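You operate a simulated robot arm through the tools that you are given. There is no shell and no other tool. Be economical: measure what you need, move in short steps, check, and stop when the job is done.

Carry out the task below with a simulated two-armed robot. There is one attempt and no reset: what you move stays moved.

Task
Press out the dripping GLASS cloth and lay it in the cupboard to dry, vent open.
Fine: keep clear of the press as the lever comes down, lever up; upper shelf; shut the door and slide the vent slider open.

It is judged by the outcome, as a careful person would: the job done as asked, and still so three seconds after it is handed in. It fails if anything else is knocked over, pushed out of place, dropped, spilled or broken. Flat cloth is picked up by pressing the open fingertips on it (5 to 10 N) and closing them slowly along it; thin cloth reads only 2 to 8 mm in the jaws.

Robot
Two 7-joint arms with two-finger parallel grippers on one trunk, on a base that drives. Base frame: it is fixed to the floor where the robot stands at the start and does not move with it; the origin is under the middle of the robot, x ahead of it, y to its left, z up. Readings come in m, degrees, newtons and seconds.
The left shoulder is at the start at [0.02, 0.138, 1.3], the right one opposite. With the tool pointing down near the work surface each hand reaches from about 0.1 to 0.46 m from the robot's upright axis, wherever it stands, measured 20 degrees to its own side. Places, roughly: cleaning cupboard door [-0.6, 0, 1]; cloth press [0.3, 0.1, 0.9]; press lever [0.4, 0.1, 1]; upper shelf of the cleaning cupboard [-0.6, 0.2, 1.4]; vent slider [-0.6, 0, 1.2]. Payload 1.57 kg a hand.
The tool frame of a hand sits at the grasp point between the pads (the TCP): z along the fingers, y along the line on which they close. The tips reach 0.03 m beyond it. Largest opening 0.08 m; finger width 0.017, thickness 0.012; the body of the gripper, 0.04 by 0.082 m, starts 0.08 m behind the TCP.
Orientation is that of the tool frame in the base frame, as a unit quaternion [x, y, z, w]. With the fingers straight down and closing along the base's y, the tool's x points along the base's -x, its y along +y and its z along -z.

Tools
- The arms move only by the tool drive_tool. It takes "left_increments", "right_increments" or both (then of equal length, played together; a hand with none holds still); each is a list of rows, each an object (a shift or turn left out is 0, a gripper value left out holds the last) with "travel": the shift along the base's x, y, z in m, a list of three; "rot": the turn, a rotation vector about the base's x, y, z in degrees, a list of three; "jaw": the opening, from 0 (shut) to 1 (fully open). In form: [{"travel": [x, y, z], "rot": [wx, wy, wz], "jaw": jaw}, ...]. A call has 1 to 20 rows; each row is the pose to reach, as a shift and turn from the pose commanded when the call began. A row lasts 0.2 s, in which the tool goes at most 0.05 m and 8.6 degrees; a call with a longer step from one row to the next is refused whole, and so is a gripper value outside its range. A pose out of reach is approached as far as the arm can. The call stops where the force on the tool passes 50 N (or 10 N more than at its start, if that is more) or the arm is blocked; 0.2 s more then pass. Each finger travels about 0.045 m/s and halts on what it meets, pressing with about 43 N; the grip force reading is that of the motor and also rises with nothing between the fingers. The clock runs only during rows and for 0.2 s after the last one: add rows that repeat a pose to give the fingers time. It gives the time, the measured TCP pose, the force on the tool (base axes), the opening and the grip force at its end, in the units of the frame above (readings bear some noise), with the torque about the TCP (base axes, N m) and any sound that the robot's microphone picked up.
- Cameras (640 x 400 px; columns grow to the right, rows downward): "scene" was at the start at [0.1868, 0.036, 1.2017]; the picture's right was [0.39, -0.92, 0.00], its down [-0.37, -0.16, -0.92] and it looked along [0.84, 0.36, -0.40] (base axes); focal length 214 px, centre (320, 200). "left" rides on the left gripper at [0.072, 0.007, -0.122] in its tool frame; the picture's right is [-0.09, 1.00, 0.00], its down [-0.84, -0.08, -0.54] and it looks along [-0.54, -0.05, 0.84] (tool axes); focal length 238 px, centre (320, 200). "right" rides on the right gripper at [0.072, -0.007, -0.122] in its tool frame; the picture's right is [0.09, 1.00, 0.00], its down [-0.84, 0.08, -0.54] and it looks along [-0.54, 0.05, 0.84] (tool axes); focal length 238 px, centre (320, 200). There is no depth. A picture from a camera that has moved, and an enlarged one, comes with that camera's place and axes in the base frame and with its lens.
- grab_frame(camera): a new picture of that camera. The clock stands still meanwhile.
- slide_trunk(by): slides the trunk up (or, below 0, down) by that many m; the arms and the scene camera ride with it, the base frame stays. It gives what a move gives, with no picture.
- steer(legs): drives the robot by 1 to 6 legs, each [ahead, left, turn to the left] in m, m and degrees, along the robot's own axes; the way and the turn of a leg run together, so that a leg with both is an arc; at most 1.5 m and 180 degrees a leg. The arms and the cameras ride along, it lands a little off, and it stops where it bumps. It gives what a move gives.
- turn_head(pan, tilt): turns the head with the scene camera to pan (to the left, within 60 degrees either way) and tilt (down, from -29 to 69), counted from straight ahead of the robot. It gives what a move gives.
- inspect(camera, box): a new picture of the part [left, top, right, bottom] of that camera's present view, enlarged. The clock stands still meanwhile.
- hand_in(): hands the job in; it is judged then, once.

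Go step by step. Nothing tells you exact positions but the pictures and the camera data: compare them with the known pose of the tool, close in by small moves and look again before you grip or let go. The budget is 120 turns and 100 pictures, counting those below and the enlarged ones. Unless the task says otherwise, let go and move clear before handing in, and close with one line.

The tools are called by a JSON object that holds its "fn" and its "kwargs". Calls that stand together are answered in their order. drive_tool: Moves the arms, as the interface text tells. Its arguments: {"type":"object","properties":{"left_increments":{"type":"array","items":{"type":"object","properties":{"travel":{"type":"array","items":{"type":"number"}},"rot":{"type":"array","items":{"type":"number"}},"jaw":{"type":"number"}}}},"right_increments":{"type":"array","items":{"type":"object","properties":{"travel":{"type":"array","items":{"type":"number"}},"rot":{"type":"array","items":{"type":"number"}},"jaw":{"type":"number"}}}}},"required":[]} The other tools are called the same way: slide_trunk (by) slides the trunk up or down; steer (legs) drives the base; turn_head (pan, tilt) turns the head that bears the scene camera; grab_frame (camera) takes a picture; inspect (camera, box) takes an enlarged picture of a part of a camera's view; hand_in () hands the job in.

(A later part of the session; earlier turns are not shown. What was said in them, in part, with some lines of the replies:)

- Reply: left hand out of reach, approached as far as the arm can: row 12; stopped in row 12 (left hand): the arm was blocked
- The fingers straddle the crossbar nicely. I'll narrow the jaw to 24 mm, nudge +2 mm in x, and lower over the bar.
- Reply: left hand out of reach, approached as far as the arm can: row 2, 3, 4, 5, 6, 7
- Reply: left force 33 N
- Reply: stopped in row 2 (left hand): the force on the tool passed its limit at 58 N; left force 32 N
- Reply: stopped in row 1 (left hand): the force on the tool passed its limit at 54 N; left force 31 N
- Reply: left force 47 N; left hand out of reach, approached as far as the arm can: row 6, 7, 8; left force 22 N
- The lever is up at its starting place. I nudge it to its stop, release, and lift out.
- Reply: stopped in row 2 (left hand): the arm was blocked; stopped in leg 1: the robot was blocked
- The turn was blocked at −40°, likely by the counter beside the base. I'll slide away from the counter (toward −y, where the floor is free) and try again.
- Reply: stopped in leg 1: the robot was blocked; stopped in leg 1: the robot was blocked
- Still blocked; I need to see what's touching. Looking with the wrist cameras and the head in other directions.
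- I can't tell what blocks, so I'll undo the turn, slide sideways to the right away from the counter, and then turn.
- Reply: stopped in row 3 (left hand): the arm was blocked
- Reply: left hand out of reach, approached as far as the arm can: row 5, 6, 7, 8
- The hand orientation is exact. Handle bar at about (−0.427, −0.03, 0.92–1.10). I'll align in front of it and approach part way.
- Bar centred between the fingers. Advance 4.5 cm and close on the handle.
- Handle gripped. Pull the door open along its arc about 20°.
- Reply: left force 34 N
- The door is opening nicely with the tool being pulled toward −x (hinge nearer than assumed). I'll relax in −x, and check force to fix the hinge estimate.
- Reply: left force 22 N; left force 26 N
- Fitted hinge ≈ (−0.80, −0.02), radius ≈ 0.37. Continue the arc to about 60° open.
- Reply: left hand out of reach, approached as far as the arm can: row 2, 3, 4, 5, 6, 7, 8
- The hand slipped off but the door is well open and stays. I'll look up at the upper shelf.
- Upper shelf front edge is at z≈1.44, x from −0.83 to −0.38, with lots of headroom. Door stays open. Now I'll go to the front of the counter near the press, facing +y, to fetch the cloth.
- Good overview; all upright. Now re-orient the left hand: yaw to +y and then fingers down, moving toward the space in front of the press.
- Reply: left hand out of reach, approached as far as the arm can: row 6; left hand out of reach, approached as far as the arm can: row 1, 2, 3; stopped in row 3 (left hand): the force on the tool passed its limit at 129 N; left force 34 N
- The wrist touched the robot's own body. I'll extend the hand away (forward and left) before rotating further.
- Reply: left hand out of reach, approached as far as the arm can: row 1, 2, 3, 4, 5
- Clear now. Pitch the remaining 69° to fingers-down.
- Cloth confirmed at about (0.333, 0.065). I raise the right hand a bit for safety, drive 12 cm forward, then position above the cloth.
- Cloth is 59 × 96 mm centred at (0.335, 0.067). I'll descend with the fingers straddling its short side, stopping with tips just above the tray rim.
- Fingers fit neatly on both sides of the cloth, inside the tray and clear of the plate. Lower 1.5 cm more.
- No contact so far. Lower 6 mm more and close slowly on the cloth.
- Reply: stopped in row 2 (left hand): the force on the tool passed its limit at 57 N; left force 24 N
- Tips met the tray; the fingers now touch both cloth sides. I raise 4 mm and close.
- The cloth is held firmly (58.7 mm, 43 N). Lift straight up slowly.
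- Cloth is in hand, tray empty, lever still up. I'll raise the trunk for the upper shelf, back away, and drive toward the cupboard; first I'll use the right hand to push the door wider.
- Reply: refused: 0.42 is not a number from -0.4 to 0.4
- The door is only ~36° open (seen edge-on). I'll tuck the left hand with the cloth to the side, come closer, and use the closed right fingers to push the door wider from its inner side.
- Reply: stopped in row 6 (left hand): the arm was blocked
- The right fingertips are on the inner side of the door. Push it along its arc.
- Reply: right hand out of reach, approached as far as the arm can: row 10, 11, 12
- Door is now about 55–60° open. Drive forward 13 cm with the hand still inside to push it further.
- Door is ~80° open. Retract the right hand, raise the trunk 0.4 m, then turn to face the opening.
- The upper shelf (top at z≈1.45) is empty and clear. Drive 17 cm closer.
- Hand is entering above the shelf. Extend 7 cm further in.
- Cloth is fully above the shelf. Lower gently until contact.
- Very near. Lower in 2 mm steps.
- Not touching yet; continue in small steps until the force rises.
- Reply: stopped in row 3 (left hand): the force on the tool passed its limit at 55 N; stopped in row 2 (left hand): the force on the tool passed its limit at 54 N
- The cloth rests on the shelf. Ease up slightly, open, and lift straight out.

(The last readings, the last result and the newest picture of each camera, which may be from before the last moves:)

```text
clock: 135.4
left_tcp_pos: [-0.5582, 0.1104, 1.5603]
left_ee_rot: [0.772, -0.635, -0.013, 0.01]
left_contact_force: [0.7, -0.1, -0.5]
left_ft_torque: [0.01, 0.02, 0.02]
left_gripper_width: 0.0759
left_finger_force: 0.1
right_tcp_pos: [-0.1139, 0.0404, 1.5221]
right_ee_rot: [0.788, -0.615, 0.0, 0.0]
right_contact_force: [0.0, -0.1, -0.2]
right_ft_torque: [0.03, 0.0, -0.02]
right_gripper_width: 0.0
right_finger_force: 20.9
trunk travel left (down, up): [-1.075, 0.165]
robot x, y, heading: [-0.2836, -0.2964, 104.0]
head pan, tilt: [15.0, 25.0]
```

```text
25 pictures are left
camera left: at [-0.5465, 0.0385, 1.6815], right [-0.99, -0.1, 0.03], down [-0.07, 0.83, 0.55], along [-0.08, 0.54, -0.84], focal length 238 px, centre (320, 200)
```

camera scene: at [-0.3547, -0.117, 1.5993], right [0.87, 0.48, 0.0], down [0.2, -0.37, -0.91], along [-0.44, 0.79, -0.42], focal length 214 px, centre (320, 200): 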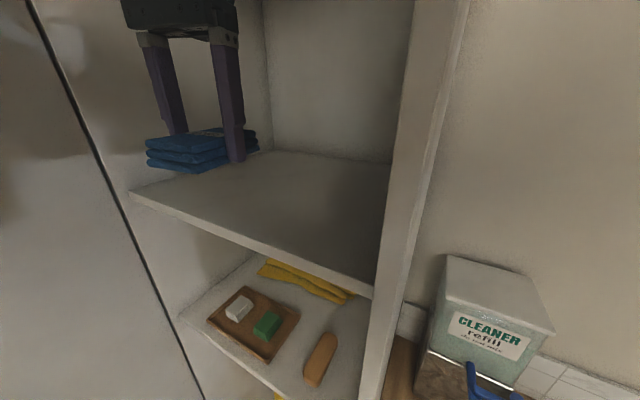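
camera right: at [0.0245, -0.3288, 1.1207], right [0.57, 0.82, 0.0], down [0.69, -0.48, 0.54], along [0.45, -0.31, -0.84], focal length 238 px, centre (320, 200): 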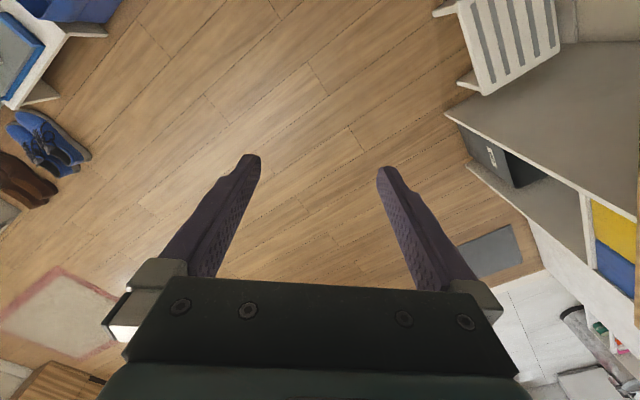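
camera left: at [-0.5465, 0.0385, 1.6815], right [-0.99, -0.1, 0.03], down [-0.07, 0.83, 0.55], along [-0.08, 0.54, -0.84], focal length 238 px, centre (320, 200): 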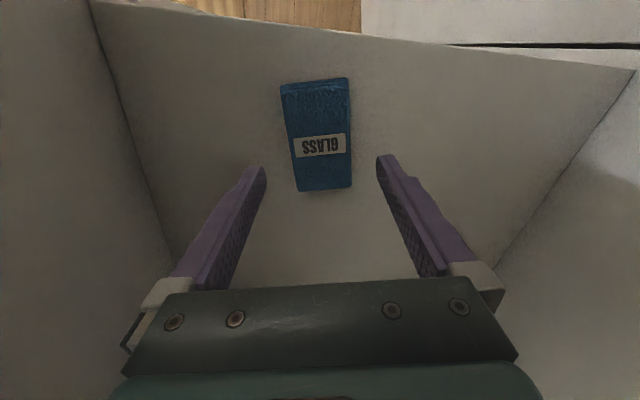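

The cloth lies on the upper shelf. Now withdraw the hand, back away, and lower the trunk to deal with the door.

{"fn": "drive_tool", "kwargs": {"left_increments": [{"travel": [-0.005, -0.04, 0.005]}, {"travel": [-0.012, -0.08, 0.005]}, {"travel": [-0.025, -0.12, 0]}, {"travel": [-0.04, -0.16, -0.01]}, {"travel": [-0.045, -0.19, -0.01], "jaw": 0.7}]}}

{"fn": "steer", "kwargs": {"legs": [[-0.45, 0, 0]]}}

{"fn": "slide_trunk", "kwargs": {"by": -0.38}}

{"fn": "steer", "kwargs": {"legs": [[0, 0, 31]]}}

{"fn": "turn_head", "kwargs": {"pan": 0, "tilt": 30}}

{"fn": "grab_frame", "kwargs": {"camera": "scene"}}

```text
clock: 136.6
left_tcp_pos: [-0.6013, -0.0854, 1.534]
left_ee_rot: [0.774, -0.632, 0.009, 0.033]
left_contact_force: [0.1, 0.3, -0.1]
left_ft_torque: [-0.01, 0.0, 0.01]
left_gripper_width: 0.0559
left_finger_force: 0.0
right_tcp_pos: [-0.1131, 0.039, 1.5232]
right_ee_rot: [0.788, -0.615, 0.002, 0.001]
right_contact_force: [-0.2, -0.6, 0.3]
right_ft_torque: [-0.04, 0.01, 0.01]
right_gripper_width: 0.0
right_finger_force: 20.9
trunk travel left (down, up): [-1.075, 0.165]
robot x, y, heading: [-0.2853, -0.2959, 104.1]
head pan, tilt: [15.0, 25.0]
```

```text
clock: 139.3
left_tcp_pos: [-0.4948, -0.516, 1.5349]
left_ee_rot: [0.773, -0.634, 0.006, 0.032]
left_contact_force: [-0.1, -1.2, 0.2]
left_ft_torque: [-0.01, 0.02, -0.02]
left_gripper_width: 0.056
left_finger_force: 0.0
right_tcp_pos: [-0.0033, -0.3917, 1.5209]
right_ee_rot: [0.788, -0.615, 0.0, 0.0]
right_contact_force: [-0.5, 0.4, -0.6]
right_ft_torque: [0.0, -0.02, -0.02]
right_gripper_width: 0.0
right_finger_force: 21.9
trunk travel left (down, up): [-1.075, 0.165]
robot x, y, heading: [-0.1789, -0.7256, 103.9]
head pan, tilt: [15.0, 25.0]
```

```text
clock: 143.0
left_tcp_pos: [-0.4949, -0.5168, 1.1537]
left_ee_rot: [0.773, -0.634, 0.007, 0.034]
left_contact_force: [-0.5, 0.0, -0.9]
left_ft_torque: [0.03, -0.02, -0.01]
left_gripper_width: 0.056
left_finger_force: 0.0
right_tcp_pos: [-0.0046, -0.3902, 1.1415]
right_ee_rot: [0.789, -0.615, 0.001, 0.0]
right_contact_force: [-0.2, 0.4, -1.1]
right_ft_torque: [0.02, -0.05, 0.02]
right_gripper_width: 0.0002
right_finger_force: 21.4
trunk travel left (down, up): [-0.695, 0.545]
robot x, y, heading: [-0.1811, -0.7283, 104.3]
head pan, tilt: [15.0, 25.0]
```

```text
clock: 144.9
left_tcp_pos: [-0.5569, -0.7077, 1.1541]
left_ee_rot: [0.913, -0.405, 0.017, 0.031]
left_contact_force: [0.8, 0.5, 0.0]
left_ft_torque: [-0.01, -0.03, 0.0]
left_gripper_width: 0.0562
left_finger_force: 0.1
right_tcp_pos: [-0.2018, -0.3476, 1.1415]
right_ee_rot: [0.924, -0.383, 0.001, 0.0]
right_contact_force: [0.2, -0.9, -0.7]
right_ft_torque: [-0.02, 0.02, -0.04]
right_gripper_width: 0.0001
right_finger_force: 21.5
trunk travel left (down, up): [-0.695, 0.545]
robot x, y, heading: [-0.1806, -0.7246, 135.1]
head pan, tilt: [15.0, 25.0]
```

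```text
clock: 145.7
left_tcp_pos: [-0.5557, -0.7083, 1.1548]
left_ee_rot: [0.914, -0.405, 0.016, 0.03]
left_contact_force: [0.2, 0.9, -0.1]
left_ft_torque: [0.01, 0.01, 0.0]
left_gripper_width: 0.0559
left_finger_force: 0.1
right_tcp_pos: [-0.2022, -0.3493, 1.1415]
right_ee_rot: [0.924, -0.383, 0.0, 0.0]
right_contact_force: [0.1, 0.3, -0.3]
right_ft_torque: [0.04, 0.05, -0.01]
right_gripper_width: 0.0002
right_finger_force: 20.9
trunk travel left (down, up): [-0.695, 0.545]
robot x, y, heading: [-0.1771, -0.7228, 135.0]
head pan, tilt: [0.0, 30.0]
```

```text
24 pictures are left
camera scene: at [-0.3124, -0.5914, 1.2113], right [0.71, 0.71, 0.0], down [0.35, -0.35, -0.87], along [-0.61, 0.61, -0.5], focal length 214 px, centre (320, 200)
```

scene: 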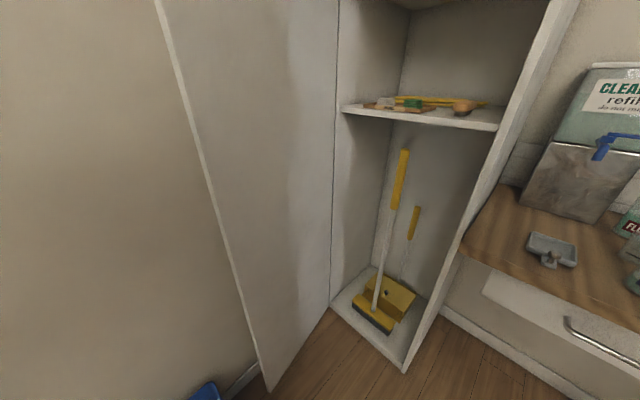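

Door's free edge is at about (−0.753, −0.475). I'll straddle that edge with horizontal left fingers pointing at ~135°. First extend and pitch the hand forward.

{"fn": "drive_tool", "kwargs": {"left_increments": [{"travel": [-0.005, 0.035, 0.02]}, {"travel": [-0.01, 0.07, 0.04]}, {"travel": [-0.015, 0.1, 0.05], "jaw": 0.9}]}}

{"fn": "drive_tool", "kwargs": {"left_increments": [{"rot": [6, 6, 0]}, {"rot": [12, 12, 0]}, {"rot": [18, 18, 0]}, {"rot": [24, 24, 0]}, {"rot": [30, 30, 0]}, {"rot": [36, 36, 0]}, {"rot": [42, 42, 0]}, {"rot": [48, 48, 0]}, {"rot": [54, 54, 0]}, {"rot": [60, 60, 0]}, {"rot": [66, 66, 0]}]}}

{"fn": "turn_head", "kwargs": {"pan": 12, "tilt": 25}}

{"fn": "grab_frame", "kwargs": {"camera": "scene"}}

```text
clock: 146.5
left_tcp_pos: [-0.5719, -0.6061, 1.2034]
left_ee_rot: [0.914, -0.405, 0.015, 0.031]
left_contact_force: [0.4, -0.1, 0.3]
left_ft_torque: [0.02, 0.02, 0.01]
left_gripper_width: 0.0718
left_finger_force: 0.0
right_tcp_pos: [-0.2011, -0.3488, 1.1428]
right_ee_rot: [0.924, -0.382, 0.001, 0.0]
right_contact_force: [0.3, -0.8, -0.6]
right_ft_torque: [0.0, -0.01, -0.05]
right_gripper_width: 0.0002
right_finger_force: 21.4
trunk travel left (down, up): [-0.695, 0.545]
robot x, y, heading: [-0.1773, -0.7263, 134.8]
head pan, tilt: [0.0, 30.0]
```

```text
clock: 148.9
left_tcp_pos: [-0.5808, -0.5961, 1.1933]
left_ee_rot: [-0.65, 0.27, 0.668, 0.24]
left_contact_force: [1.1, 0.1, 0.8]
left_ft_torque: [0.03, 0.02, 0.0]
left_gripper_width: 0.0721
left_finger_force: 0.0
left hand out of reach, approached as far as the arm can: row 6, 7, 8, 9, 10, 11
right_tcp_pos: [-0.2027, -0.3492, 1.1416]
right_ee_rot: [0.924, -0.382, 0.0, 0.001]
right_contact_force: [-0.3, 0.1, 0.4]
right_ft_torque: [0.01, 0.01, 0.01]
right_gripper_width: 0.0001
right_finger_force: 21.8
trunk travel left (down, up): [-0.695, 0.545]
robot x, y, heading: [-0.1786, -0.7236, 135.1]
head pan, tilt: [0.0, 30.0]
```

```text
clock: 149.6
left_tcp_pos: [-0.5802, -0.5973, 1.1941]
left_ee_rot: [-0.651, 0.271, 0.668, 0.239]
left_contact_force: [0.0, 0.3, 0.1]
left_ft_torque: [0.0, 0.02, -0.01]
left_gripper_width: 0.072
left_finger_force: 0.0
right_tcp_pos: [-0.2019, -0.3494, 1.1419]
right_ee_rot: [0.924, -0.383, 0.001, 0.0]
right_contact_force: [-0.1, -0.4, 0.0]
right_ft_torque: [-0.01, 0.0, -0.01]
right_gripper_width: 0.0001
right_finger_force: 21.3
trunk travel left (down, up): [-0.695, 0.545]
robot x, y, heading: [-0.1846, -0.7216, 134.8]
head pan, tilt: [12.0, 25.0]
```

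```text
23 pictures are left
camera scene: at [-0.3257, -0.605, 1.2192], right [0.55, 0.84, 0.0], down [0.35, -0.23, -0.91], along [-0.76, 0.49, -0.42], focal length 214 px, centre (320, 200)
```

scene: 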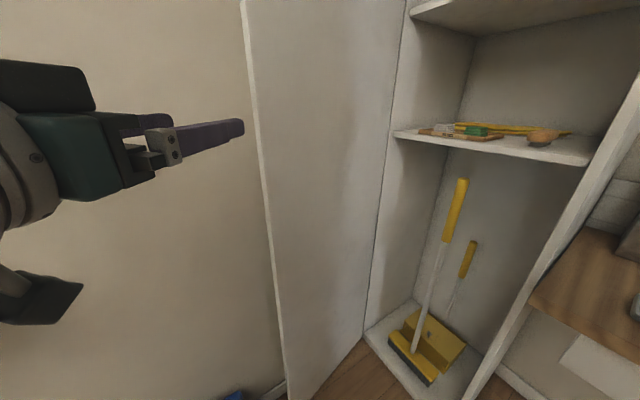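

The hand points horizontally at 138°. Approach the door edge so that it enters between the fingers.

{"fn": "drive_tool", "kwargs": {"left_increments": [{"travel": [-0.03, 0.02, 0]}, {"travel": [-0.065, 0.045, 0]}, {"travel": [-0.1, 0.07, 0]}, {"travel": [-0.119, 0.084, 0]}, {"travel": [-0.119, 0.084, 0]}]}}

{"fn": "grab_frame", "kwargs": {"camera": "scene"}}

{"fn": "grab_frame", "kwargs": {"camera": "left"}}

```text
clock: 150.8
left_tcp_pos: [-0.697, -0.5146, 1.1945]
left_ee_rot: [-0.651, 0.271, 0.667, 0.241]
left_contact_force: [-0.9, 0.5, 0.0]
left_ft_torque: [0.01, -0.01, 0.0]
left_gripper_width: 0.0718
left_finger_force: 0.1
right_tcp_pos: [-0.2014, -0.3501, 1.1406]
right_ee_rot: [0.924, -0.383, 0.0, 0.001]
right_contact_force: [0.4, -0.1, -0.1]
right_ft_torque: [-0.01, 0.03, -0.01]
right_gripper_width: 0.0
right_finger_force: 21.2
trunk travel left (down, up): [-0.695, 0.545]
robot x, y, heading: [-0.1801, -0.725, 135.0]
head pan, tilt: [12.0, 25.0]
```

```text
22 pictures are left
camera scene: at [-0.3257, -0.6051, 1.2193], right [0.54, 0.84, 0.0], down [0.35, -0.23, -0.91], along [-0.76, 0.49, -0.42], focal length 214 px, centre (320, 200)
```

scene: 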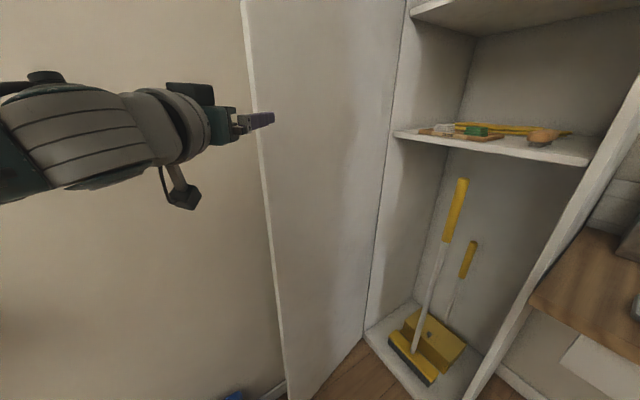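

```text
21 pictures are left
camera left: at [-0.6148, -0.6044, 1.1225], right [-0.67, -0.73, 0.14], down [0.48, -0.28, 0.83], along [-0.57, 0.62, 0.54], focal length 238 px, centre (320, 200)
```

left: 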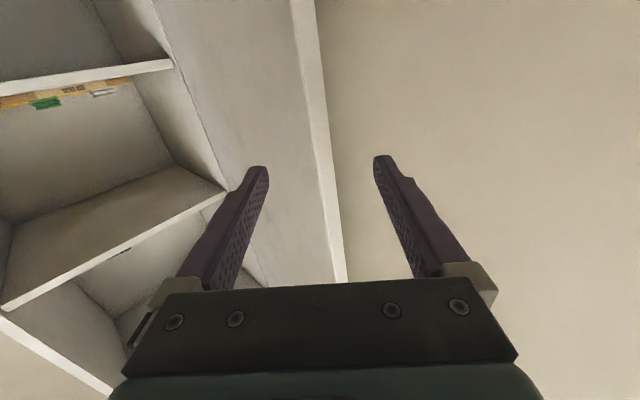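

The door edge sits right between the fingers. Advance onto it and swing the door toward closed.

{"fn": "drive_tool", "kwargs": {"left_increments": [{"travel": [-0.018, 0.022, 0]}, {"travel": [-0.037, 0.045, 0]}, {"travel": [-0.005, 0.05, 0]}, {"travel": [0.028, 0.059, 0]}, {"travel": [0.06, 0.07, 0]}, {"travel": [0.091, 0.0815, 0]}, {"travel": [0.121, 0.097, 0]}, {"travel": [0.15, 0.113, 0]}, {"travel": [0.178, 0.132, 0]}, {"travel": [0.205, 0.152, 0]}]}}

{"fn": "grab_frame", "kwargs": {"camera": "scene"}}

```text
clock: 153.2
left_tcp_pos: [-0.5222, -0.3785, 1.1746]
left_ee_rot: [-0.637, 0.288, 0.688, 0.196]
left_contact_force: [-0.3, -0.2, 0.9]
left_ft_torque: [0.0, -0.01, 0.01]
left_gripper_width: 0.0721
left_finger_force: 0.0
right_tcp_pos: [-0.2017, -0.349, 1.1407]
right_ee_rot: [0.924, -0.382, 0.0, 0.0]
right_contact_force: [-0.3, -0.2, 0.9]
right_ft_torque: [-0.01, 0.01, 0.02]
right_gripper_width: 0.0
right_finger_force: 21.2
trunk travel left (down, up): [-0.695, 0.545]
robot x, y, heading: [-0.1816, -0.7287, 135.1]
head pan, tilt: [12.0, 25.0]
stopped in row 10 (left hand): the arm was blocked; the commanded pose is now the measured one
```

```text
20 pictures are left
camera scene: at [-0.3258, -0.6051, 1.2193], right [0.54, 0.84, 0.0], down [0.35, -0.23, -0.91], along [-0.76, 0.49, -0.42], focal length 214 px, centre (320, 200)
```

scene: 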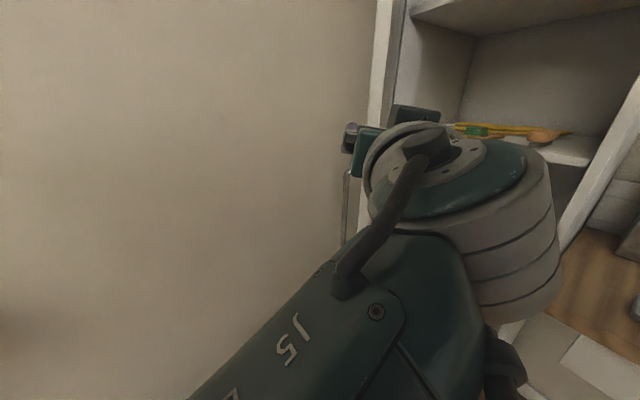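

The door followed; it's now about −51°. I'll keep the straddle and use base motion to continue closing along the arc.

{"fn": "steer", "kwargs": {"legs": [[0.008, -0.15, 0], [0.05, -0.12, 0]]}}

{"fn": "turn_head", "kwargs": {"pan": 5, "tilt": 15}}

{"fn": "grab_frame", "kwargs": {"camera": "scene"}}

{"fn": "grab_frame", "kwargs": {"camera": "left"}}

```text
clock: 155.5
left_tcp_pos: [-0.3693, -0.1443, 1.1744]
left_ee_rot: [-0.637, 0.287, 0.688, 0.195]
left_contact_force: [-1.1, 0.5, -0.3]
left_ft_torque: [-0.03, 0.0, 0.02]
left_gripper_width: 0.0717
left_finger_force: 0.0
right_tcp_pos: [-0.048, -0.1161, 1.141]
right_ee_rot: [0.923, -0.384, 0.001, 0.001]
right_contact_force: [0.0, 0.3, -0.2]
right_ft_torque: [0.01, -0.01, -0.03]
right_gripper_width: 0.0
right_finger_force: 21.6
trunk travel left (down, up): [-0.695, 0.545]
robot x, y, heading: [-0.0266, -0.4878, 135.1]
head pan, tilt: [12.0, 25.0]
```

```text
clock: 156.2
left_tcp_pos: [-0.3707, -0.1442, 1.1736]
left_ee_rot: [-0.636, 0.289, 0.688, 0.195]
left_contact_force: [-0.1, -0.1, 0.7]
left_ft_torque: [0.02, 0.0, 0.02]
left_gripper_width: 0.0721
left_finger_force: 0.0
right_tcp_pos: [-0.0487, -0.1143, 1.1428]
right_ee_rot: [0.924, -0.383, 0.0, 0.0]
right_contact_force: [0.4, -0.6, 0.7]
right_ft_torque: [-0.03, 0.0, 0.0]
right_gripper_width: 0.0001
right_finger_force: 21.1
trunk travel left (down, up): [-0.695, 0.545]
robot x, y, heading: [-0.0258, -0.4898, 134.9]
head pan, tilt: [5.0, 15.0]
```

```text
19 pictures are left
camera scene: at [-0.1679, -0.3609, 1.2355], right [0.64, 0.76, 0.0], down [0.2, -0.17, -0.97], along [-0.74, 0.62, -0.26], focal length 214 px, centre (320, 200)
```

scene: 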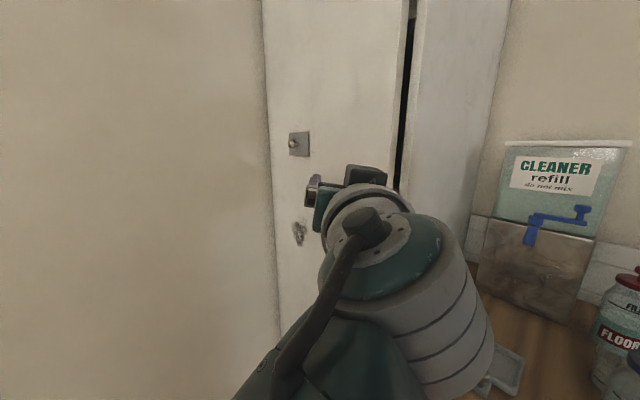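

```text
18 pictures are left
camera left: at [-0.2889, -0.2363, 1.1017], right [-0.62, -0.74, 0.24], down [0.56, -0.21, 0.8], along [-0.55, 0.63, 0.55], focal length 238 px, centre (320, 200)
```

left: 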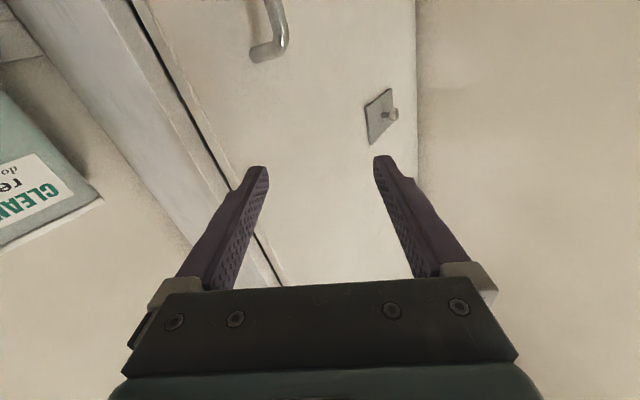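

The door is almost shut and the hand is outside it. Close the fingers and push the face in until it seats.

{"fn": "drive_tool", "kwargs": {"left_increments": [{"travel": [-0.02, 0, 0.01], "jaw": 0}, {"travel": [-0.035, 0.01, 0.01]}, {"travel": [-0.035, 0.02, 0.01]}, {"travel": [-0.035, 0.03, 0.01]}, {"travel": [-0.035, 0.045, 0.01]}, {"travel": [-0.035, 0.06, 0.01]}, {"travel": [-0.035, 0.075, 0.01]}, {"travel": [-0.035, 0.09, 0.01]}, {"travel": [-0.035, 0.105, 0.01]}, {"travel": [-0.035, 0.12, 0.01]}, {"travel": [-0.035, 0.135, 0.01]}]}}

{"fn": "grab_frame", "kwargs": {"camera": "scene"}}

```text
clock: 158.6
left_tcp_pos: [-0.42, -0.0528, 1.1847]
left_ee_rot: [-0.64, 0.288, 0.687, 0.19]
left_contact_force: [-0.3, -0.3, 0.0]
left_ft_torque: [0.02, -0.07, 0.0]
left_gripper_width: 0.0002
left_finger_force: 21.0
left hand out of reach, approached as far as the arm can: row 9, 10, 11
right_tcp_pos: [-0.0501, -0.1142, 1.141]
right_ee_rot: [0.923, -0.384, 0.002, 0.0]
right_contact_force: [0.4, -0.5, -0.9]
right_ft_torque: [-0.02, 0.03, -0.01]
right_gripper_width: 0.0001
right_finger_force: 21.2
trunk travel left (down, up): [-0.695, 0.545]
robot x, y, heading: [-0.0291, -0.4947, 134.8]
head pan, tilt: [5.0, 15.0]
```

```text
17 pictures are left
camera scene: at [-0.139, -0.3593, 1.2903], right [0.82, 0.57, 0.0], down [-0.2, 0.3, -0.93], along [-0.53, 0.77, 0.36], focal length 214 px, centre (320, 200)
```

scene: 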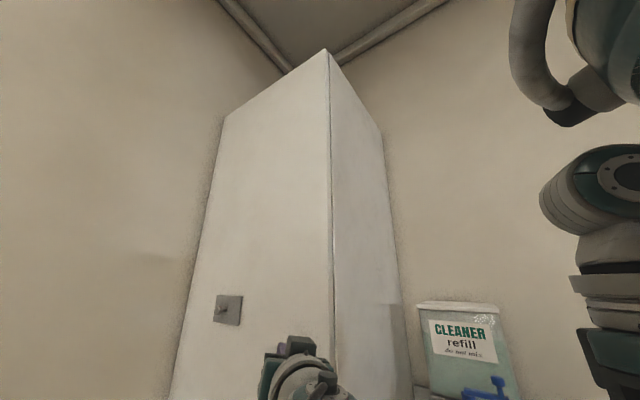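

The door looks shut; to be sure, press the face by driving slightly toward +y.

{"fn": "steer", "kwargs": {"legs": [[0.03, -0.03, 0]]}}

{"fn": "turn_head", "kwargs": {"pan": 0, "tilt": 10}}

{"fn": "grab_frame", "kwargs": {"camera": "scene"}}

```text
clock: 159.5
left_tcp_pos: [-0.4292, -0.0386, 1.1747]
left_ee_rot: [-0.644, 0.286, 0.688, 0.176]
left_contact_force: [-0.2, 0.4, 1.0]
left_ft_torque: [0.01, -0.02, 0.03]
left_gripper_width: 0.0
left_finger_force: 21.7
right_tcp_pos: [-0.0496, -0.0916, 1.1425]
right_ee_rot: [0.924, -0.383, 0.001, 0.0]
right_contact_force: [-0.3, -0.6, 0.8]
right_ft_torque: [-0.02, 0.02, -0.01]
right_gripper_width: 0.0
right_finger_force: 20.8
trunk travel left (down, up): [-0.695, 0.545]
robot x, y, heading: [-0.0252, -0.471, 134.8]
head pan, tilt: [5.0, 15.0]
stopped in leg 1: the force on the tool passed its limit at 115 N (the readings are from after the stop); the commanded pose is now the measured one
```

```text
clock: 160.1
left_tcp_pos: [-0.428, -0.0388, 1.1754]
left_ee_rot: [-0.644, 0.284, 0.688, 0.176]
left_contact_force: [0.8, -0.9, 0.2]
left_ft_torque: [0.01, 0.01, -0.02]
left_gripper_width: 0.0
left_finger_force: 21.0
right_tcp_pos: [-0.048, -0.0918, 1.1414]
right_ee_rot: [0.924, -0.383, -0.001, 0.0]
right_contact_force: [-0.6, -0.5, -0.6]
right_ft_torque: [-0.02, 0.03, 0.0]
right_gripper_width: 0.0
right_finger_force: 21.0
trunk travel left (down, up): [-0.695, 0.545]
robot x, y, heading: [-0.0297, -0.4663, 135.1]
head pan, tilt: [0.0, 10.0]
```

```text
16 pictures are left
camera scene: at [-0.1461, -0.338, 1.2859], right [0.77, 0.64, 0.0], down [-0.19, 0.24, -0.95], along [-0.61, 0.73, 0.3], focal length 214 px, centre (320, 200)
```

scene: 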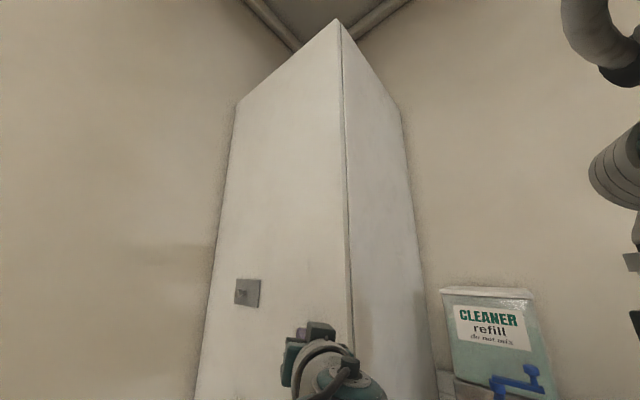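

The door is shut firmly. Retract the hand and go look at the vent slider (about (−0.66, 0, 1.235)) up close.

{"fn": "drive_tool", "kwargs": {"left_increments": [{"travel": [0.01, -0.03, 0]}, {"travel": [0.01, -0.06, 0]}, {"travel": [0.005, -0.09, 0]}, {"travel": [0, -0.12, 0]}]}}

{"fn": "steer", "kwargs": {"legs": [[0.0, 0.12, 0], [0, 0, -25]]}}

{"fn": "turn_head", "kwargs": {"pan": 25, "tilt": 5}}

{"fn": "grab_frame", "kwargs": {"camera": "scene"}}

```text
clock: 161.1
left_tcp_pos: [-0.4249, -0.1562, 1.1798]
left_ee_rot: [-0.642, 0.285, 0.688, 0.181]
left_contact_force: [0.2, 0.4, 0.8]
left_ft_torque: [-0.01, 0.01, 0.03]
left_gripper_width: 0.0
left_finger_force: 21.3
right_tcp_pos: [-0.0493, -0.0919, 1.1418]
right_ee_rot: [0.923, -0.384, 0.0, 0.0]
right_contact_force: [-0.4, 0.7, 0.4]
right_ft_torque: [0.01, -0.02, -0.01]
right_gripper_width: 0.0003
right_finger_force: 21.2
trunk travel left (down, up): [-0.695, 0.545]
robot x, y, heading: [-0.0261, -0.4689, 135.0]
head pan, tilt: [0.0, 10.0]
```

```text
clock: 163.7
left_tcp_pos: [-0.3414, -0.1045, 1.1781]
left_ee_rot: [-0.566, 0.416, 0.633, 0.326]
left_contact_force: [0.1, 0.2, 0.2]
left_ft_torque: [-0.01, 0.0, -0.01]
left_gripper_width: 0.0
left_finger_force: 21.8
right_tcp_pos: [0.0252, -0.204, 1.1417]
right_ee_rot: [0.819, -0.574, 0.0, 0.001]
right_contact_force: [0.2, -0.4, 0.5]
right_ft_torque: [0.02, -0.03, -0.02]
right_gripper_width: 0.0001
right_finger_force: 21.4
trunk travel left (down, up): [-0.695, 0.545]
robot x, y, heading: [-0.1103, -0.5541, 109.9]
head pan, tilt: [0.0, 10.0]
```

```text
clock: 164.5
left_tcp_pos: [-0.3408, -0.1029, 1.1786]
left_ee_rot: [-0.566, 0.416, 0.633, 0.325]
left_contact_force: [0.9, -0.5, -0.8]
left_ft_torque: [-0.03, -0.01, 0.01]
left_gripper_width: 0.0
left_finger_force: 21.4
right_tcp_pos: [0.0254, -0.2041, 1.1411]
right_ee_rot: [0.819, -0.574, 0.0, 0.0]
right_contact_force: [-0.1, 0.0, 0.3]
right_ft_torque: [-0.01, -0.03, -0.01]
right_gripper_width: 0.0003
right_finger_force: 21.2
trunk travel left (down, up): [-0.695, 0.545]
robot x, y, heading: [-0.1154, -0.5556, 109.9]
head pan, tilt: [25.0, 5.0]
```

```text
15 pictures are left
camera scene: at [-0.2111, -0.3961, 1.2517], right [0.71, 0.71, 0.0], down [0.06, -0.06, -1.0], along [-0.7, 0.71, -0.09], focal length 214 px, centre (320, 200)
```

scene: 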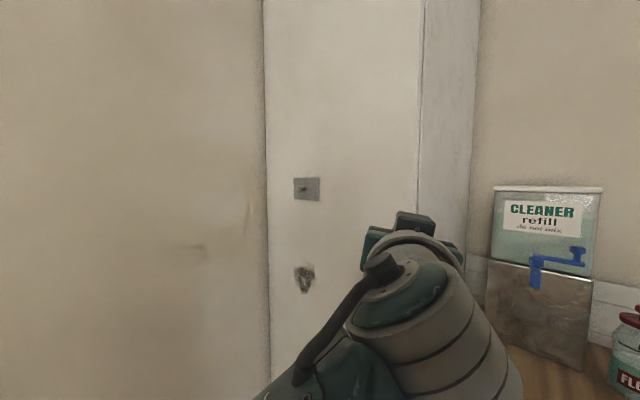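

I'll move left for a better view of the slider.

{"fn": "steer", "kwargs": {"legs": [[0.05, 0.2, 0]]}}

{"fn": "turn_head", "kwargs": {"pan": 15, "tilt": 3}}

{"fn": "grab_frame", "kwargs": {"camera": "scene"}}

{"fn": "grab_frame", "kwargs": {"camera": "left"}}

```text
clock: 166.2
left_tcp_pos: [-0.5431, -0.1233, 1.1796]
left_ee_rot: [-0.566, 0.416, 0.633, 0.325]
left_contact_force: [-0.4, -0.4, 0.3]
left_ft_torque: [0.03, 0.01, -0.01]
left_gripper_width: 0.0001
left_finger_force: 21.2
right_tcp_pos: [-0.1769, -0.2248, 1.1426]
right_ee_rot: [0.819, -0.574, 0.001, 0.0]
right_contact_force: [-0.1, -0.3, 0.3]
right_ft_torque: [0.0, 0.02, 0.03]
right_gripper_width: 0.0
right_finger_force: 21.4
trunk travel left (down, up): [-0.695, 0.545]
robot x, y, heading: [-0.316, -0.5762, 110.0]
head pan, tilt: [25.0, 5.0]
```

```text
clock: 166.9
left_tcp_pos: [-0.5434, -0.1235, 1.18]
left_ee_rot: [-0.565, 0.417, 0.633, 0.326]
left_contact_force: [0.1, 0.1, 0.3]
left_ft_torque: [0.0, 0.0, 0.03]
left_gripper_width: 0.0
left_finger_force: 21.6
right_tcp_pos: [-0.1781, -0.2235, 1.1411]
right_ee_rot: [0.819, -0.574, 0.0, 0.0]
right_contact_force: [0.0, 0.6, -0.3]
right_ft_torque: [-0.02, 0.01, -0.02]
right_gripper_width: 0.0
right_finger_force: 21.9
trunk travel left (down, up): [-0.695, 0.545]
robot x, y, heading: [-0.316, -0.5758, 109.9]
head pan, tilt: [15.0, 3.0]
```

```text
14 pictures are left
camera scene: at [-0.4013, -0.4068, 1.2549], right [0.82, 0.57, 0.0], down [0.03, -0.04, -1.0], along [-0.57, 0.82, -0.05], focal length 214 px, centre (320, 200)
```

scene: 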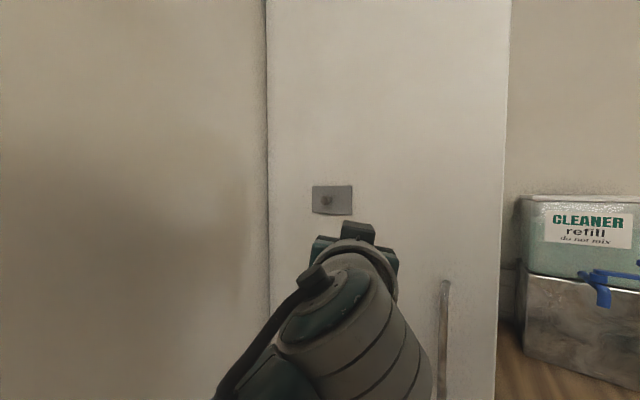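

```text
13 pictures are left
camera left: at [-0.5047, -0.2409, 1.1078], right [-0.87, -0.43, 0.25], down [0.43, -0.4, 0.81], along [-0.25, 0.81, 0.54], focal length 238 px, centre (320, 200)
```

left: 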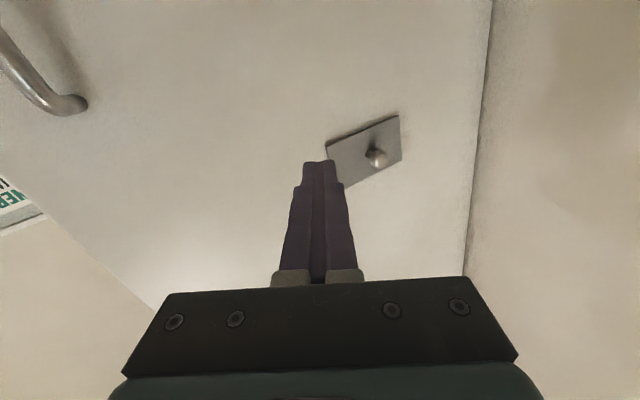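

{"fn": "inspect", "kwargs": {"camera": "scene", "box": [295, 170, 375, 220]}}

{"fn": "inspect", "kwargs": {"camera": "left", "box": [310, 100, 420, 200]}}

```text
8.00 times, centred on (335, 195) of scene
camera zoom: at [-0.4013, -0.4068, 1.2549], right [0.82, 0.57, 0.0], down [0.03, -0.04, -1.0], along [-0.57, 0.82, -0.05], focal length 1716 px, centre (200, 240)
```

zoom: 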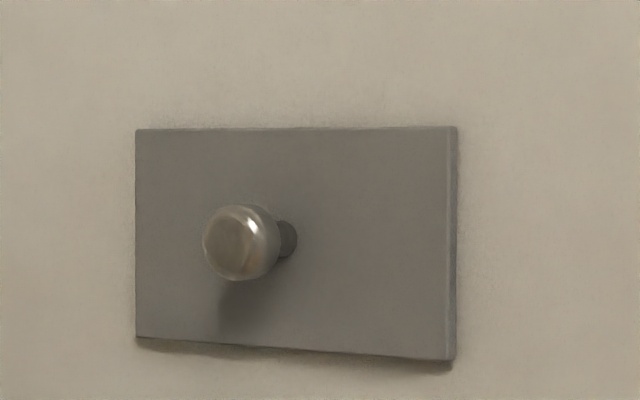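

```text
4.00 times, centred on (365, 150) of left
camera zoom: at [-0.5047, -0.2409, 1.1078], right [-0.87, -0.43, 0.25], down [0.43, -0.4, 0.81], along [-0.25, 0.81, 0.54], focal length 953 px, centre (140, 400)
```

zoom: 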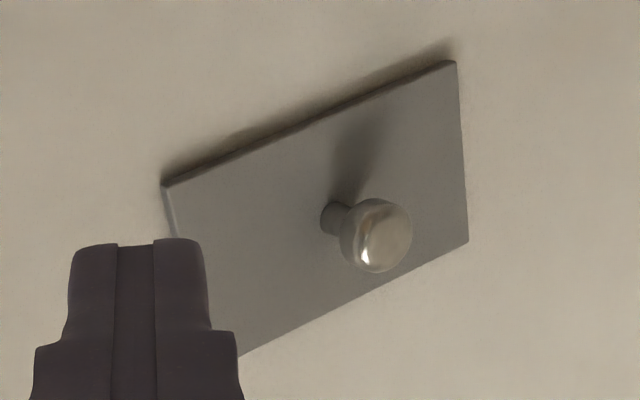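

The slider is a plate with a central knob at about (−0.649, −0.034, 1.232). I'll approach it with open fingers.

{"fn": "drive_tool", "kwargs": {"left_increments": [{"travel": [-0.02, 0, 0.015], "jaw": 0.55}, {"travel": [-0.045, 0.005, 0.035]}, {"travel": [-0.07, 0.01, 0.052]}, {"travel": [-0.075, 0.02, 0.052]}, {"travel": [-0.08, 0.03, 0.052]}]}}

{"fn": "inspect", "kwargs": {"camera": "left", "box": [220, 100, 420, 300]}}

```text
clock: 168.1
left_tcp_pos: [-0.6228, -0.0937, 1.2298]
left_ee_rot: [-0.566, 0.416, 0.633, 0.326]
left_contact_force: [0.7, -0.2, 0.5]
left_ft_torque: [0.01, -0.02, 0.02]
left_gripper_width: 0.0437
left_finger_force: 0.1
right_tcp_pos: [-0.1768, -0.225, 1.142]
right_ee_rot: [0.818, -0.575, 0.0, -0.001]
right_contact_force: [0.2, -0.7, 0.6]
right_ft_torque: [0.0, -0.02, 0.0]
right_gripper_width: 0.0
right_finger_force: 21.3
trunk travel left (down, up): [-0.695, 0.545]
robot x, y, heading: [-0.3164, -0.5758, 109.7]
head pan, tilt: [15.0, 3.0]
```

```text
2.00 times, centred on (320, 200) of left
camera zoom: at [-0.584, -0.2099, 1.1597], right [-0.87, -0.43, 0.25], down [0.43, -0.4, 0.81], along [-0.25, 0.81, 0.54], focal length 477 px, centre (320, 200)
```

zoom: 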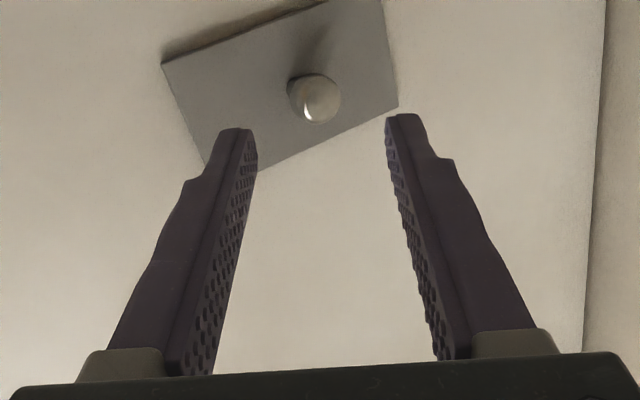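

Knob is centred between the fingers. Advance and grip it.

{"fn": "drive_tool", "kwargs": {"left_increments": [{"travel": [-0.01, 0.024, 0.001]}, {"travel": [-0.021, 0.047, 0.002]}, {"travel": [-0.021, 0.047, 0.002], "jaw": 0.1}, {"travel": [-0.021, 0.047, 0.002]}, {"travel": [-0.021, 0.047, 0.002]}, {"travel": [-0.021, 0.047, 0.002]}]}}

{"fn": "inspect", "kwargs": {"camera": "left", "box": [220, 100, 420, 300]}}

```text
clock: 168.8
left_tcp_pos: [-0.6361, -0.052, 1.2316]
left_ee_rot: [-0.563, 0.42, 0.63, 0.331]
left_contact_force: [15.5, -49.6, -2.5]
left_ft_torque: [-0.09, 0.08, -1.06]
left_gripper_width: 0.0299
left_finger_force: 12.1
right_tcp_pos: [-0.1754, -0.232, 1.1396]
right_ee_rot: [0.818, -0.575, 0.003, 0.002]
right_contact_force: [-0.1, -0.8, -0.4]
right_ft_torque: [0.01, 0.03, 0.0]
right_gripper_width: 0.0
right_finger_force: 21.0
trunk travel left (down, up): [-0.695, 0.545]
robot x, y, heading: [-0.3182, -0.5786, 109.9]
head pan, tilt: [15.0, 3.0]
stopped in row 3 (left hand): the force on the tool passed its limit at 132 N (the readings are from after the stop); the commanded pose is now the measured one
```

```text
2.00 times, centred on (320, 200) of left
camera zoom: at [-0.5988, -0.1693, 1.16], right [-0.87, -0.42, 0.25], down [0.42, -0.41, 0.81], along [-0.24, 0.81, 0.54], focal length 477 px, centre (320, 200)
```

zoom: 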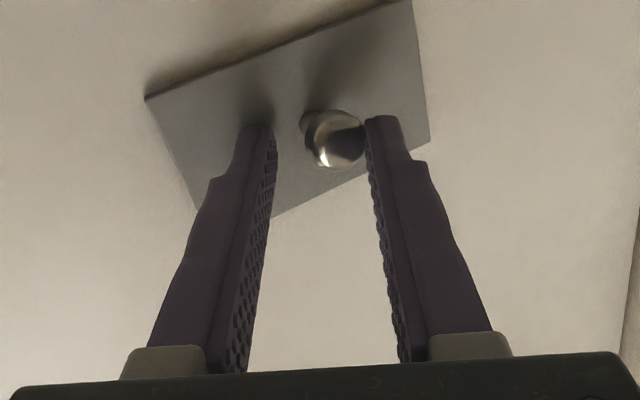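

The tips touched the plate. Back off 6 mm and close on the knob.

{"fn": "drive_tool", "kwargs": {"left_increments": [{"travel": [0.003, -0.006, 0], "jaw": 0.35}, {"travel": [-0.002, -0.008, 0]}, {"travel": [-0.002, -0.008, 0], "jaw": 0.1}, {"travel": [-0.002, -0.008, 0]}, {"travel": [-0.002, -0.008, 0]}]}}

{"fn": "inspect", "kwargs": {"camera": "left", "box": [220, 100, 420, 300]}}

```text
clock: 170.1
left_tcp_pos: [-0.639, -0.0535, 1.2381]
left_ee_rot: [-0.56, 0.416, 0.634, 0.333]
left_contact_force: [3.6, 2.2, 4.4]
left_ft_torque: [0.18, 0.05, -0.14]
left_gripper_width: 0.0185
left_finger_force: 32.6
right_tcp_pos: [-0.1759, -0.2246, 1.1418]
right_ee_rot: [0.819, -0.574, -0.001, 0.0]
right_contact_force: [0.0, -0.4, 0.7]
right_ft_torque: [0.02, -0.01, -0.01]
right_gripper_width: 0.0
right_finger_force: 21.6
trunk travel left (down, up): [-0.695, 0.545]
robot x, y, heading: [-0.3164, -0.5766, 110.1]
head pan, tilt: [15.0, 3.0]
```

```text
2.00 times, centred on (320, 200) of left
camera zoom: at [-0.603, -0.1697, 1.1655], right [-0.87, -0.42, 0.24], down [0.43, -0.42, 0.8], along [-0.24, 0.8, 0.55], focal length 477 px, centre (320, 200)
```

zoom: 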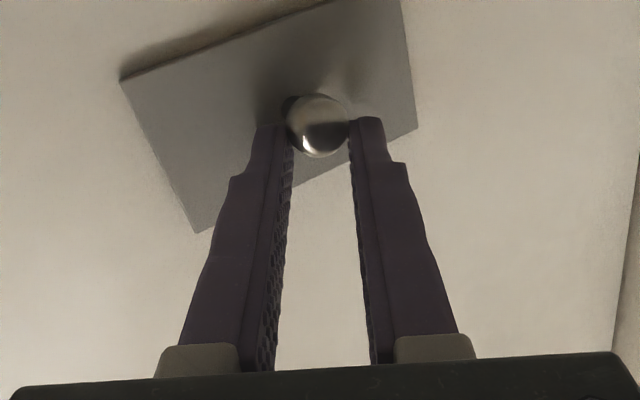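

Knob gripped. Test sliding toward +x (right) gently.

{"fn": "drive_tool", "kwargs": {"left_increments": [{"travel": [0.005, 0, 0]}, {"travel": [0.01, 0, 0]}, {"travel": [0.015, 0, 0]}]}}

```text
clock: 170.8
left_tcp_pos: [-0.6265, -0.054, 1.2386]
left_ee_rot: [-0.561, 0.416, 0.634, 0.333]
left_contact_force: [-0.1, 0.6, 9.7]
left_ft_torque: [-0.31, -0.11, 0.12]
left_gripper_width: 0.0186
left_finger_force: 33.3
right_tcp_pos: [-0.1774, -0.225, 1.1422]
right_ee_rot: [0.818, -0.575, -0.001, -0.001]
right_contact_force: [-0.8, 0.2, -0.6]
right_ft_torque: [-0.04, 0.02, -0.03]
right_gripper_width: 0.0
right_finger_force: 21.4
trunk travel left (down, up): [-0.695, 0.545]
robot x, y, heading: [-0.3189, -0.5789, 109.9]
head pan, tilt: [15.0, 3.0]
```

It slides freely toward +x. Continue until the end stop.

{"fn": "drive_tool", "kwargs": {"left_increments": [{"travel": [0.008, 0, 0]}, {"travel": [0.016, 0, 0]}, {"travel": [0.024, 0, 0]}, {"travel": [0.032, 0, 0]}, {"travel": [0.04, 0, 0]}, {"travel": [0.048, 0, 0]}, {"travel": [0.056, 0, 0]}, {"travel": [0.064, 0, 0]}]}}

{"fn": "grab_frame", "kwargs": {"camera": "left"}}

```text
clock: 172.7
left_tcp_pos: [-0.5792, -0.0562, 1.238]
left_ee_rot: [-0.562, 0.412, 0.643, 0.318]
left_contact_force: [-1.4, 3.4, -9.2]
left_ft_torque: [-0.82, -0.45, 0.05]
left_gripper_width: 0.0185
left_finger_force: 32.9
right_tcp_pos: [-0.1761, -0.2262, 1.1427]
right_ee_rot: [0.819, -0.574, 0.0, 0.0]
right_contact_force: [0.1, -0.4, -0.2]
right_ft_torque: [0.02, -0.01, 0.0]
right_gripper_width: 0.0002
right_finger_force: 21.4
trunk travel left (down, up): [-0.695, 0.545]
robot x, y, heading: [-0.3151, -0.5749, 110.1]
head pan, tilt: [15.0, 3.0]
```

```text
7 pictures are left
camera left: at [-0.54, -0.1715, 1.1653], right [-0.85, -0.45, 0.26], down [0.46, -0.4, 0.79], along [-0.25, 0.8, 0.55], focal length 238 px, centre (320, 200)
```

left: 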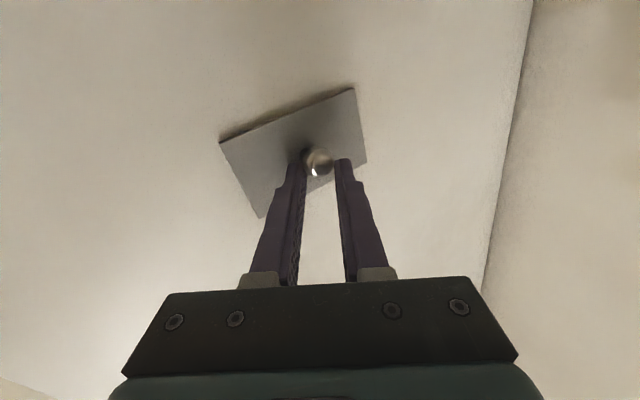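

It has moved ~6 cm and seems to be at its stop. Push a little more to verify.

{"fn": "drive_tool", "kwargs": {"left_increments": [{"travel": [0.006, 0, 0]}, {"travel": [0.012, 0, 0]}, {"travel": [0.016, 0, 0]}]}}

```text
clock: 173.4
left_tcp_pos: [-0.568, -0.0551, 1.2376]
left_ee_rot: [-0.561, 0.411, 0.646, 0.315]
left_contact_force: [-16.6, 6.1, -7.2]
left_ft_torque: [-0.57, -0.3, 0.23]
left_gripper_width: 0.0186
left_finger_force: 32.5
right_tcp_pos: [-0.1778, -0.2248, 1.1411]
right_ee_rot: [0.819, -0.574, -0.001, 0.001]
right_contact_force: [-0.7, -0.1, 0.9]
right_ft_torque: [0.0, 0.04, 0.01]
right_gripper_width: 0.0
right_finger_force: 21.1
trunk travel left (down, up): [-0.695, 0.545]
robot x, y, heading: [-0.3137, -0.577, 110.0]
head pan, tilt: [15.0, 3.0]
```

{"fn": "drive_tool", "kwargs": {"left_increments": [{"travel": [0.006, 0, 0]}, {"travel": [0.012, 0, 0]}, {"travel": [0.016, 0, 0]}]}}

{"fn": "inspect", "kwargs": {"camera": "scene", "box": [250, 120, 420, 260]}}

```text
clock: 174.2
left_tcp_pos: [-0.5475, -0.0543, 1.2414]
left_ee_rot: [-0.557, 0.412, 0.646, 0.321]
left_contact_force: [-1.2, 1.2, 2.2]
left_ft_torque: [0.05, 0.05, -0.02]
left_gripper_width: 0.0087
left_finger_force: 1.0
right_tcp_pos: [-0.1755, -0.2257, 1.1424]
right_ee_rot: [0.818, -0.575, 0.001, 0.0]
right_contact_force: [0.0, -0.5, -0.6]
right_ft_torque: [0.07, -0.02, 0.0]
right_gripper_width: 0.0
right_finger_force: 21.3
trunk travel left (down, up): [-0.695, 0.545]
robot x, y, heading: [-0.3193, -0.5751, 109.9]
head pan, tilt: [15.0, 3.0]
```

```text
2.86 times, centred on (335, 190) of scene
camera zoom: at [-0.4003, -0.4079, 1.255], right [0.82, 0.57, 0.0], down [0.03, -0.04, -1.0], along [-0.57, 0.82, -0.05], focal length 613 px, centre (277, 229)
```

zoom: 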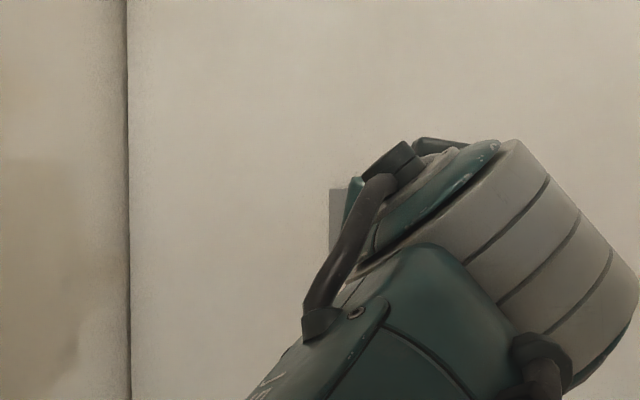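

The slider hit its stop and the fingers slid off the knob. Back straight away and check everything.

{"fn": "drive_tool", "kwargs": {"left_increments": [{"travel": [0.008, -0.02, 0]}, {"travel": [0.016, -0.05, 0]}, {"travel": [0.03, -0.09, 0]}, {"travel": [0.04, -0.13, 0]}]}}

{"fn": "steer", "kwargs": {"legs": [[-0.1, -0.2, 0]]}}

{"fn": "turn_head", "kwargs": {"pan": 30, "tilt": 5}}

{"fn": "grab_frame", "kwargs": {"camera": "scene"}}

```text
clock: 175.4
left_tcp_pos: [-0.51, -0.1858, 1.2221]
left_ee_rot: [-0.528, 0.443, 0.665, 0.287]
left_contact_force: [0.2, 0.1, -0.3]
left_ft_torque: [-0.02, 0.04, 0.0]
left_gripper_width: 0.008
left_finger_force: 0.0
right_tcp_pos: [-0.177, -0.2255, 1.1423]
right_ee_rot: [0.818, -0.575, 0.0, 0.0]
right_contact_force: [0.3, -0.2, -0.5]
right_ft_torque: [0.02, -0.02, 0.04]
right_gripper_width: 0.0001
right_finger_force: 21.6
trunk travel left (down, up): [-0.695, 0.545]
robot x, y, heading: [-0.3146, -0.5735, 109.9]
head pan, tilt: [15.0, 3.0]
stopped in row 4 (left hand): the arm was blocked; the commanded pose is now the measured one
```

```text
clock: 177.2
left_tcp_pos: [-0.2879, -0.2145, 1.2204]
left_ee_rot: [-0.529, 0.443, 0.664, 0.287]
left_contact_force: [0.9, -0.3, 0.1]
left_ft_torque: [0.0, 0.03, -0.02]
left_gripper_width: 0.0081
left_finger_force: 0.1
right_tcp_pos: [0.0452, -0.2526, 1.1415]
right_ee_rot: [0.818, -0.575, -0.001, 0.0]
right_contact_force: [0.2, 0.0, 0.9]
right_ft_torque: [-0.01, 0.0, 0.0]
right_gripper_width: 0.0002
right_finger_force: 20.9
trunk travel left (down, up): [-0.695, 0.545]
robot x, y, heading: [-0.0906, -0.6029, 110.0]
head pan, tilt: [15.0, 3.0]
```

```text
clock: 177.9
left_tcp_pos: [-0.2891, -0.2131, 1.2209]
left_ee_rot: [-0.529, 0.443, 0.665, 0.286]
left_contact_force: [0.1, 0.3, -0.1]
left_ft_torque: [-0.02, 0.02, 0.01]
left_gripper_width: 0.0082
left_finger_force: 0.1
right_tcp_pos: [0.0457, -0.2513, 1.1429]
right_ee_rot: [0.818, -0.575, 0.0, 0.0]
right_contact_force: [-0.6, 0.8, 0.9]
right_ft_torque: [0.02, 0.0, -0.03]
right_gripper_width: 0.0001
right_finger_force: 21.1
trunk travel left (down, up): [-0.695, 0.545]
robot x, y, heading: [-0.0945, -0.6029, 110.0]
head pan, tilt: [30.0, 5.0]
```

```text
5 pictures are left
camera scene: at [-0.1963, -0.4485, 1.2522], right [0.66, 0.75, 0.0], down [0.06, -0.05, -1.0], along [-0.75, 0.65, -0.08], focal length 214 px, centre (320, 200)
```

scene: 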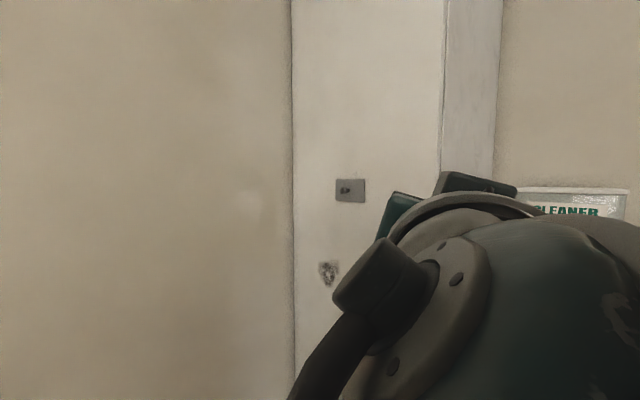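

The slider now sits ~7 cm to the right (x≈−0.57). Check that the door's edge is still flush.

{"fn": "turn_head", "kwargs": {"pan": 20, "tilt": -18}}

{"fn": "grab_frame", "kwargs": {"camera": "scene"}}

```text
clock: 178.8
left_tcp_pos: [-0.2888, -0.2145, 1.2206]
left_ee_rot: [-0.528, 0.444, 0.665, 0.287]
left_contact_force: [0.8, 0.3, 1.0]
left_ft_torque: [0.0, 0.01, 0.04]
left_gripper_width: 0.0083
left_finger_force: 0.0
right_tcp_pos: [0.0453, -0.2516, 1.1419]
right_ee_rot: [0.818, -0.575, 0.0, 0.0]
right_contact_force: [0.1, -0.5, 0.3]
right_ft_torque: [-0.04, 0.04, -0.01]
right_gripper_width: 0.0
right_finger_force: 21.5
trunk travel left (down, up): [-0.695, 0.545]
robot x, y, heading: [-0.0928, -0.6034, 109.5]
head pan, tilt: [20.0, -18.0]
```

```text
4 pictures are left
camera scene: at [-0.1771, -0.4489, 1.2862], right [0.77, 0.64, 0.0], down [-0.2, 0.24, -0.95], along [-0.61, 0.73, 0.31], focal length 214 px, centre (320, 200)
```

scene: 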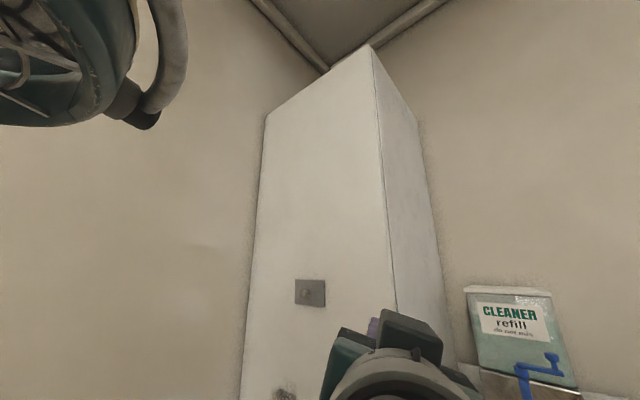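

Door shut and flush. One last look at the press and counter.

{"fn": "turn_head", "kwargs": {"pan": -55, "tilt": 25}}

{"fn": "grab_frame", "kwargs": {"camera": "scene"}}

```text
clock: 180.3
left_tcp_pos: [-0.2877, -0.212, 1.2117]
left_ee_rot: [-0.528, 0.453, 0.661, 0.28]
left_contact_force: [-0.4, 0.6, 0.0]
left_ft_torque: [0.01, -0.01, -0.02]
left_gripper_width: 0.008
left_finger_force: 0.1
right_tcp_pos: [0.045, -0.2526, 1.1421]
right_ee_rot: [0.818, -0.575, 0.0, 0.0]
right_contact_force: [0.4, 0.6, -0.1]
right_ft_torque: [-0.02, 0.0, 0.06]
right_gripper_width: 0.0
right_finger_force: 21.4
trunk travel left (down, up): [-0.695, 0.545]
robot x, y, heading: [-0.0961, -0.6052, 109.8]
head pan, tilt: [-55.0, 25.0]
```

```text
3 pictures are left
camera scene: at [-0.141, -0.4196, 1.2591], right [0.99, 0.15, 0.0], down [0.0, -0.01, -1.0], along [-0.15, 0.99, -0.01], focal length 214 px, centre (320, 200)
```

scene: 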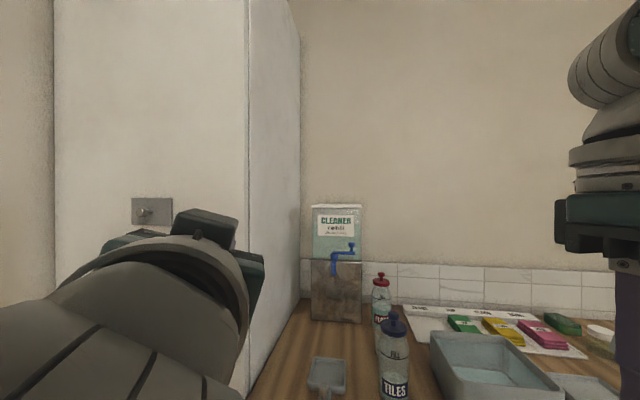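

Everything is in order: the door is shut, the slider is at its stop, the counter is undisturbed, and both hands are clear. Handing in.

{"fn": "hand_in", "kwargs": {}}

```text
The job is handed in.
```

I pressed out the GLASS cloth and laid it on the cupboard's upper shelf, left the press lever up, shut the door and slid the vent slider to its stop. No vent openings showed behind the slider, so I took that end stop as open.
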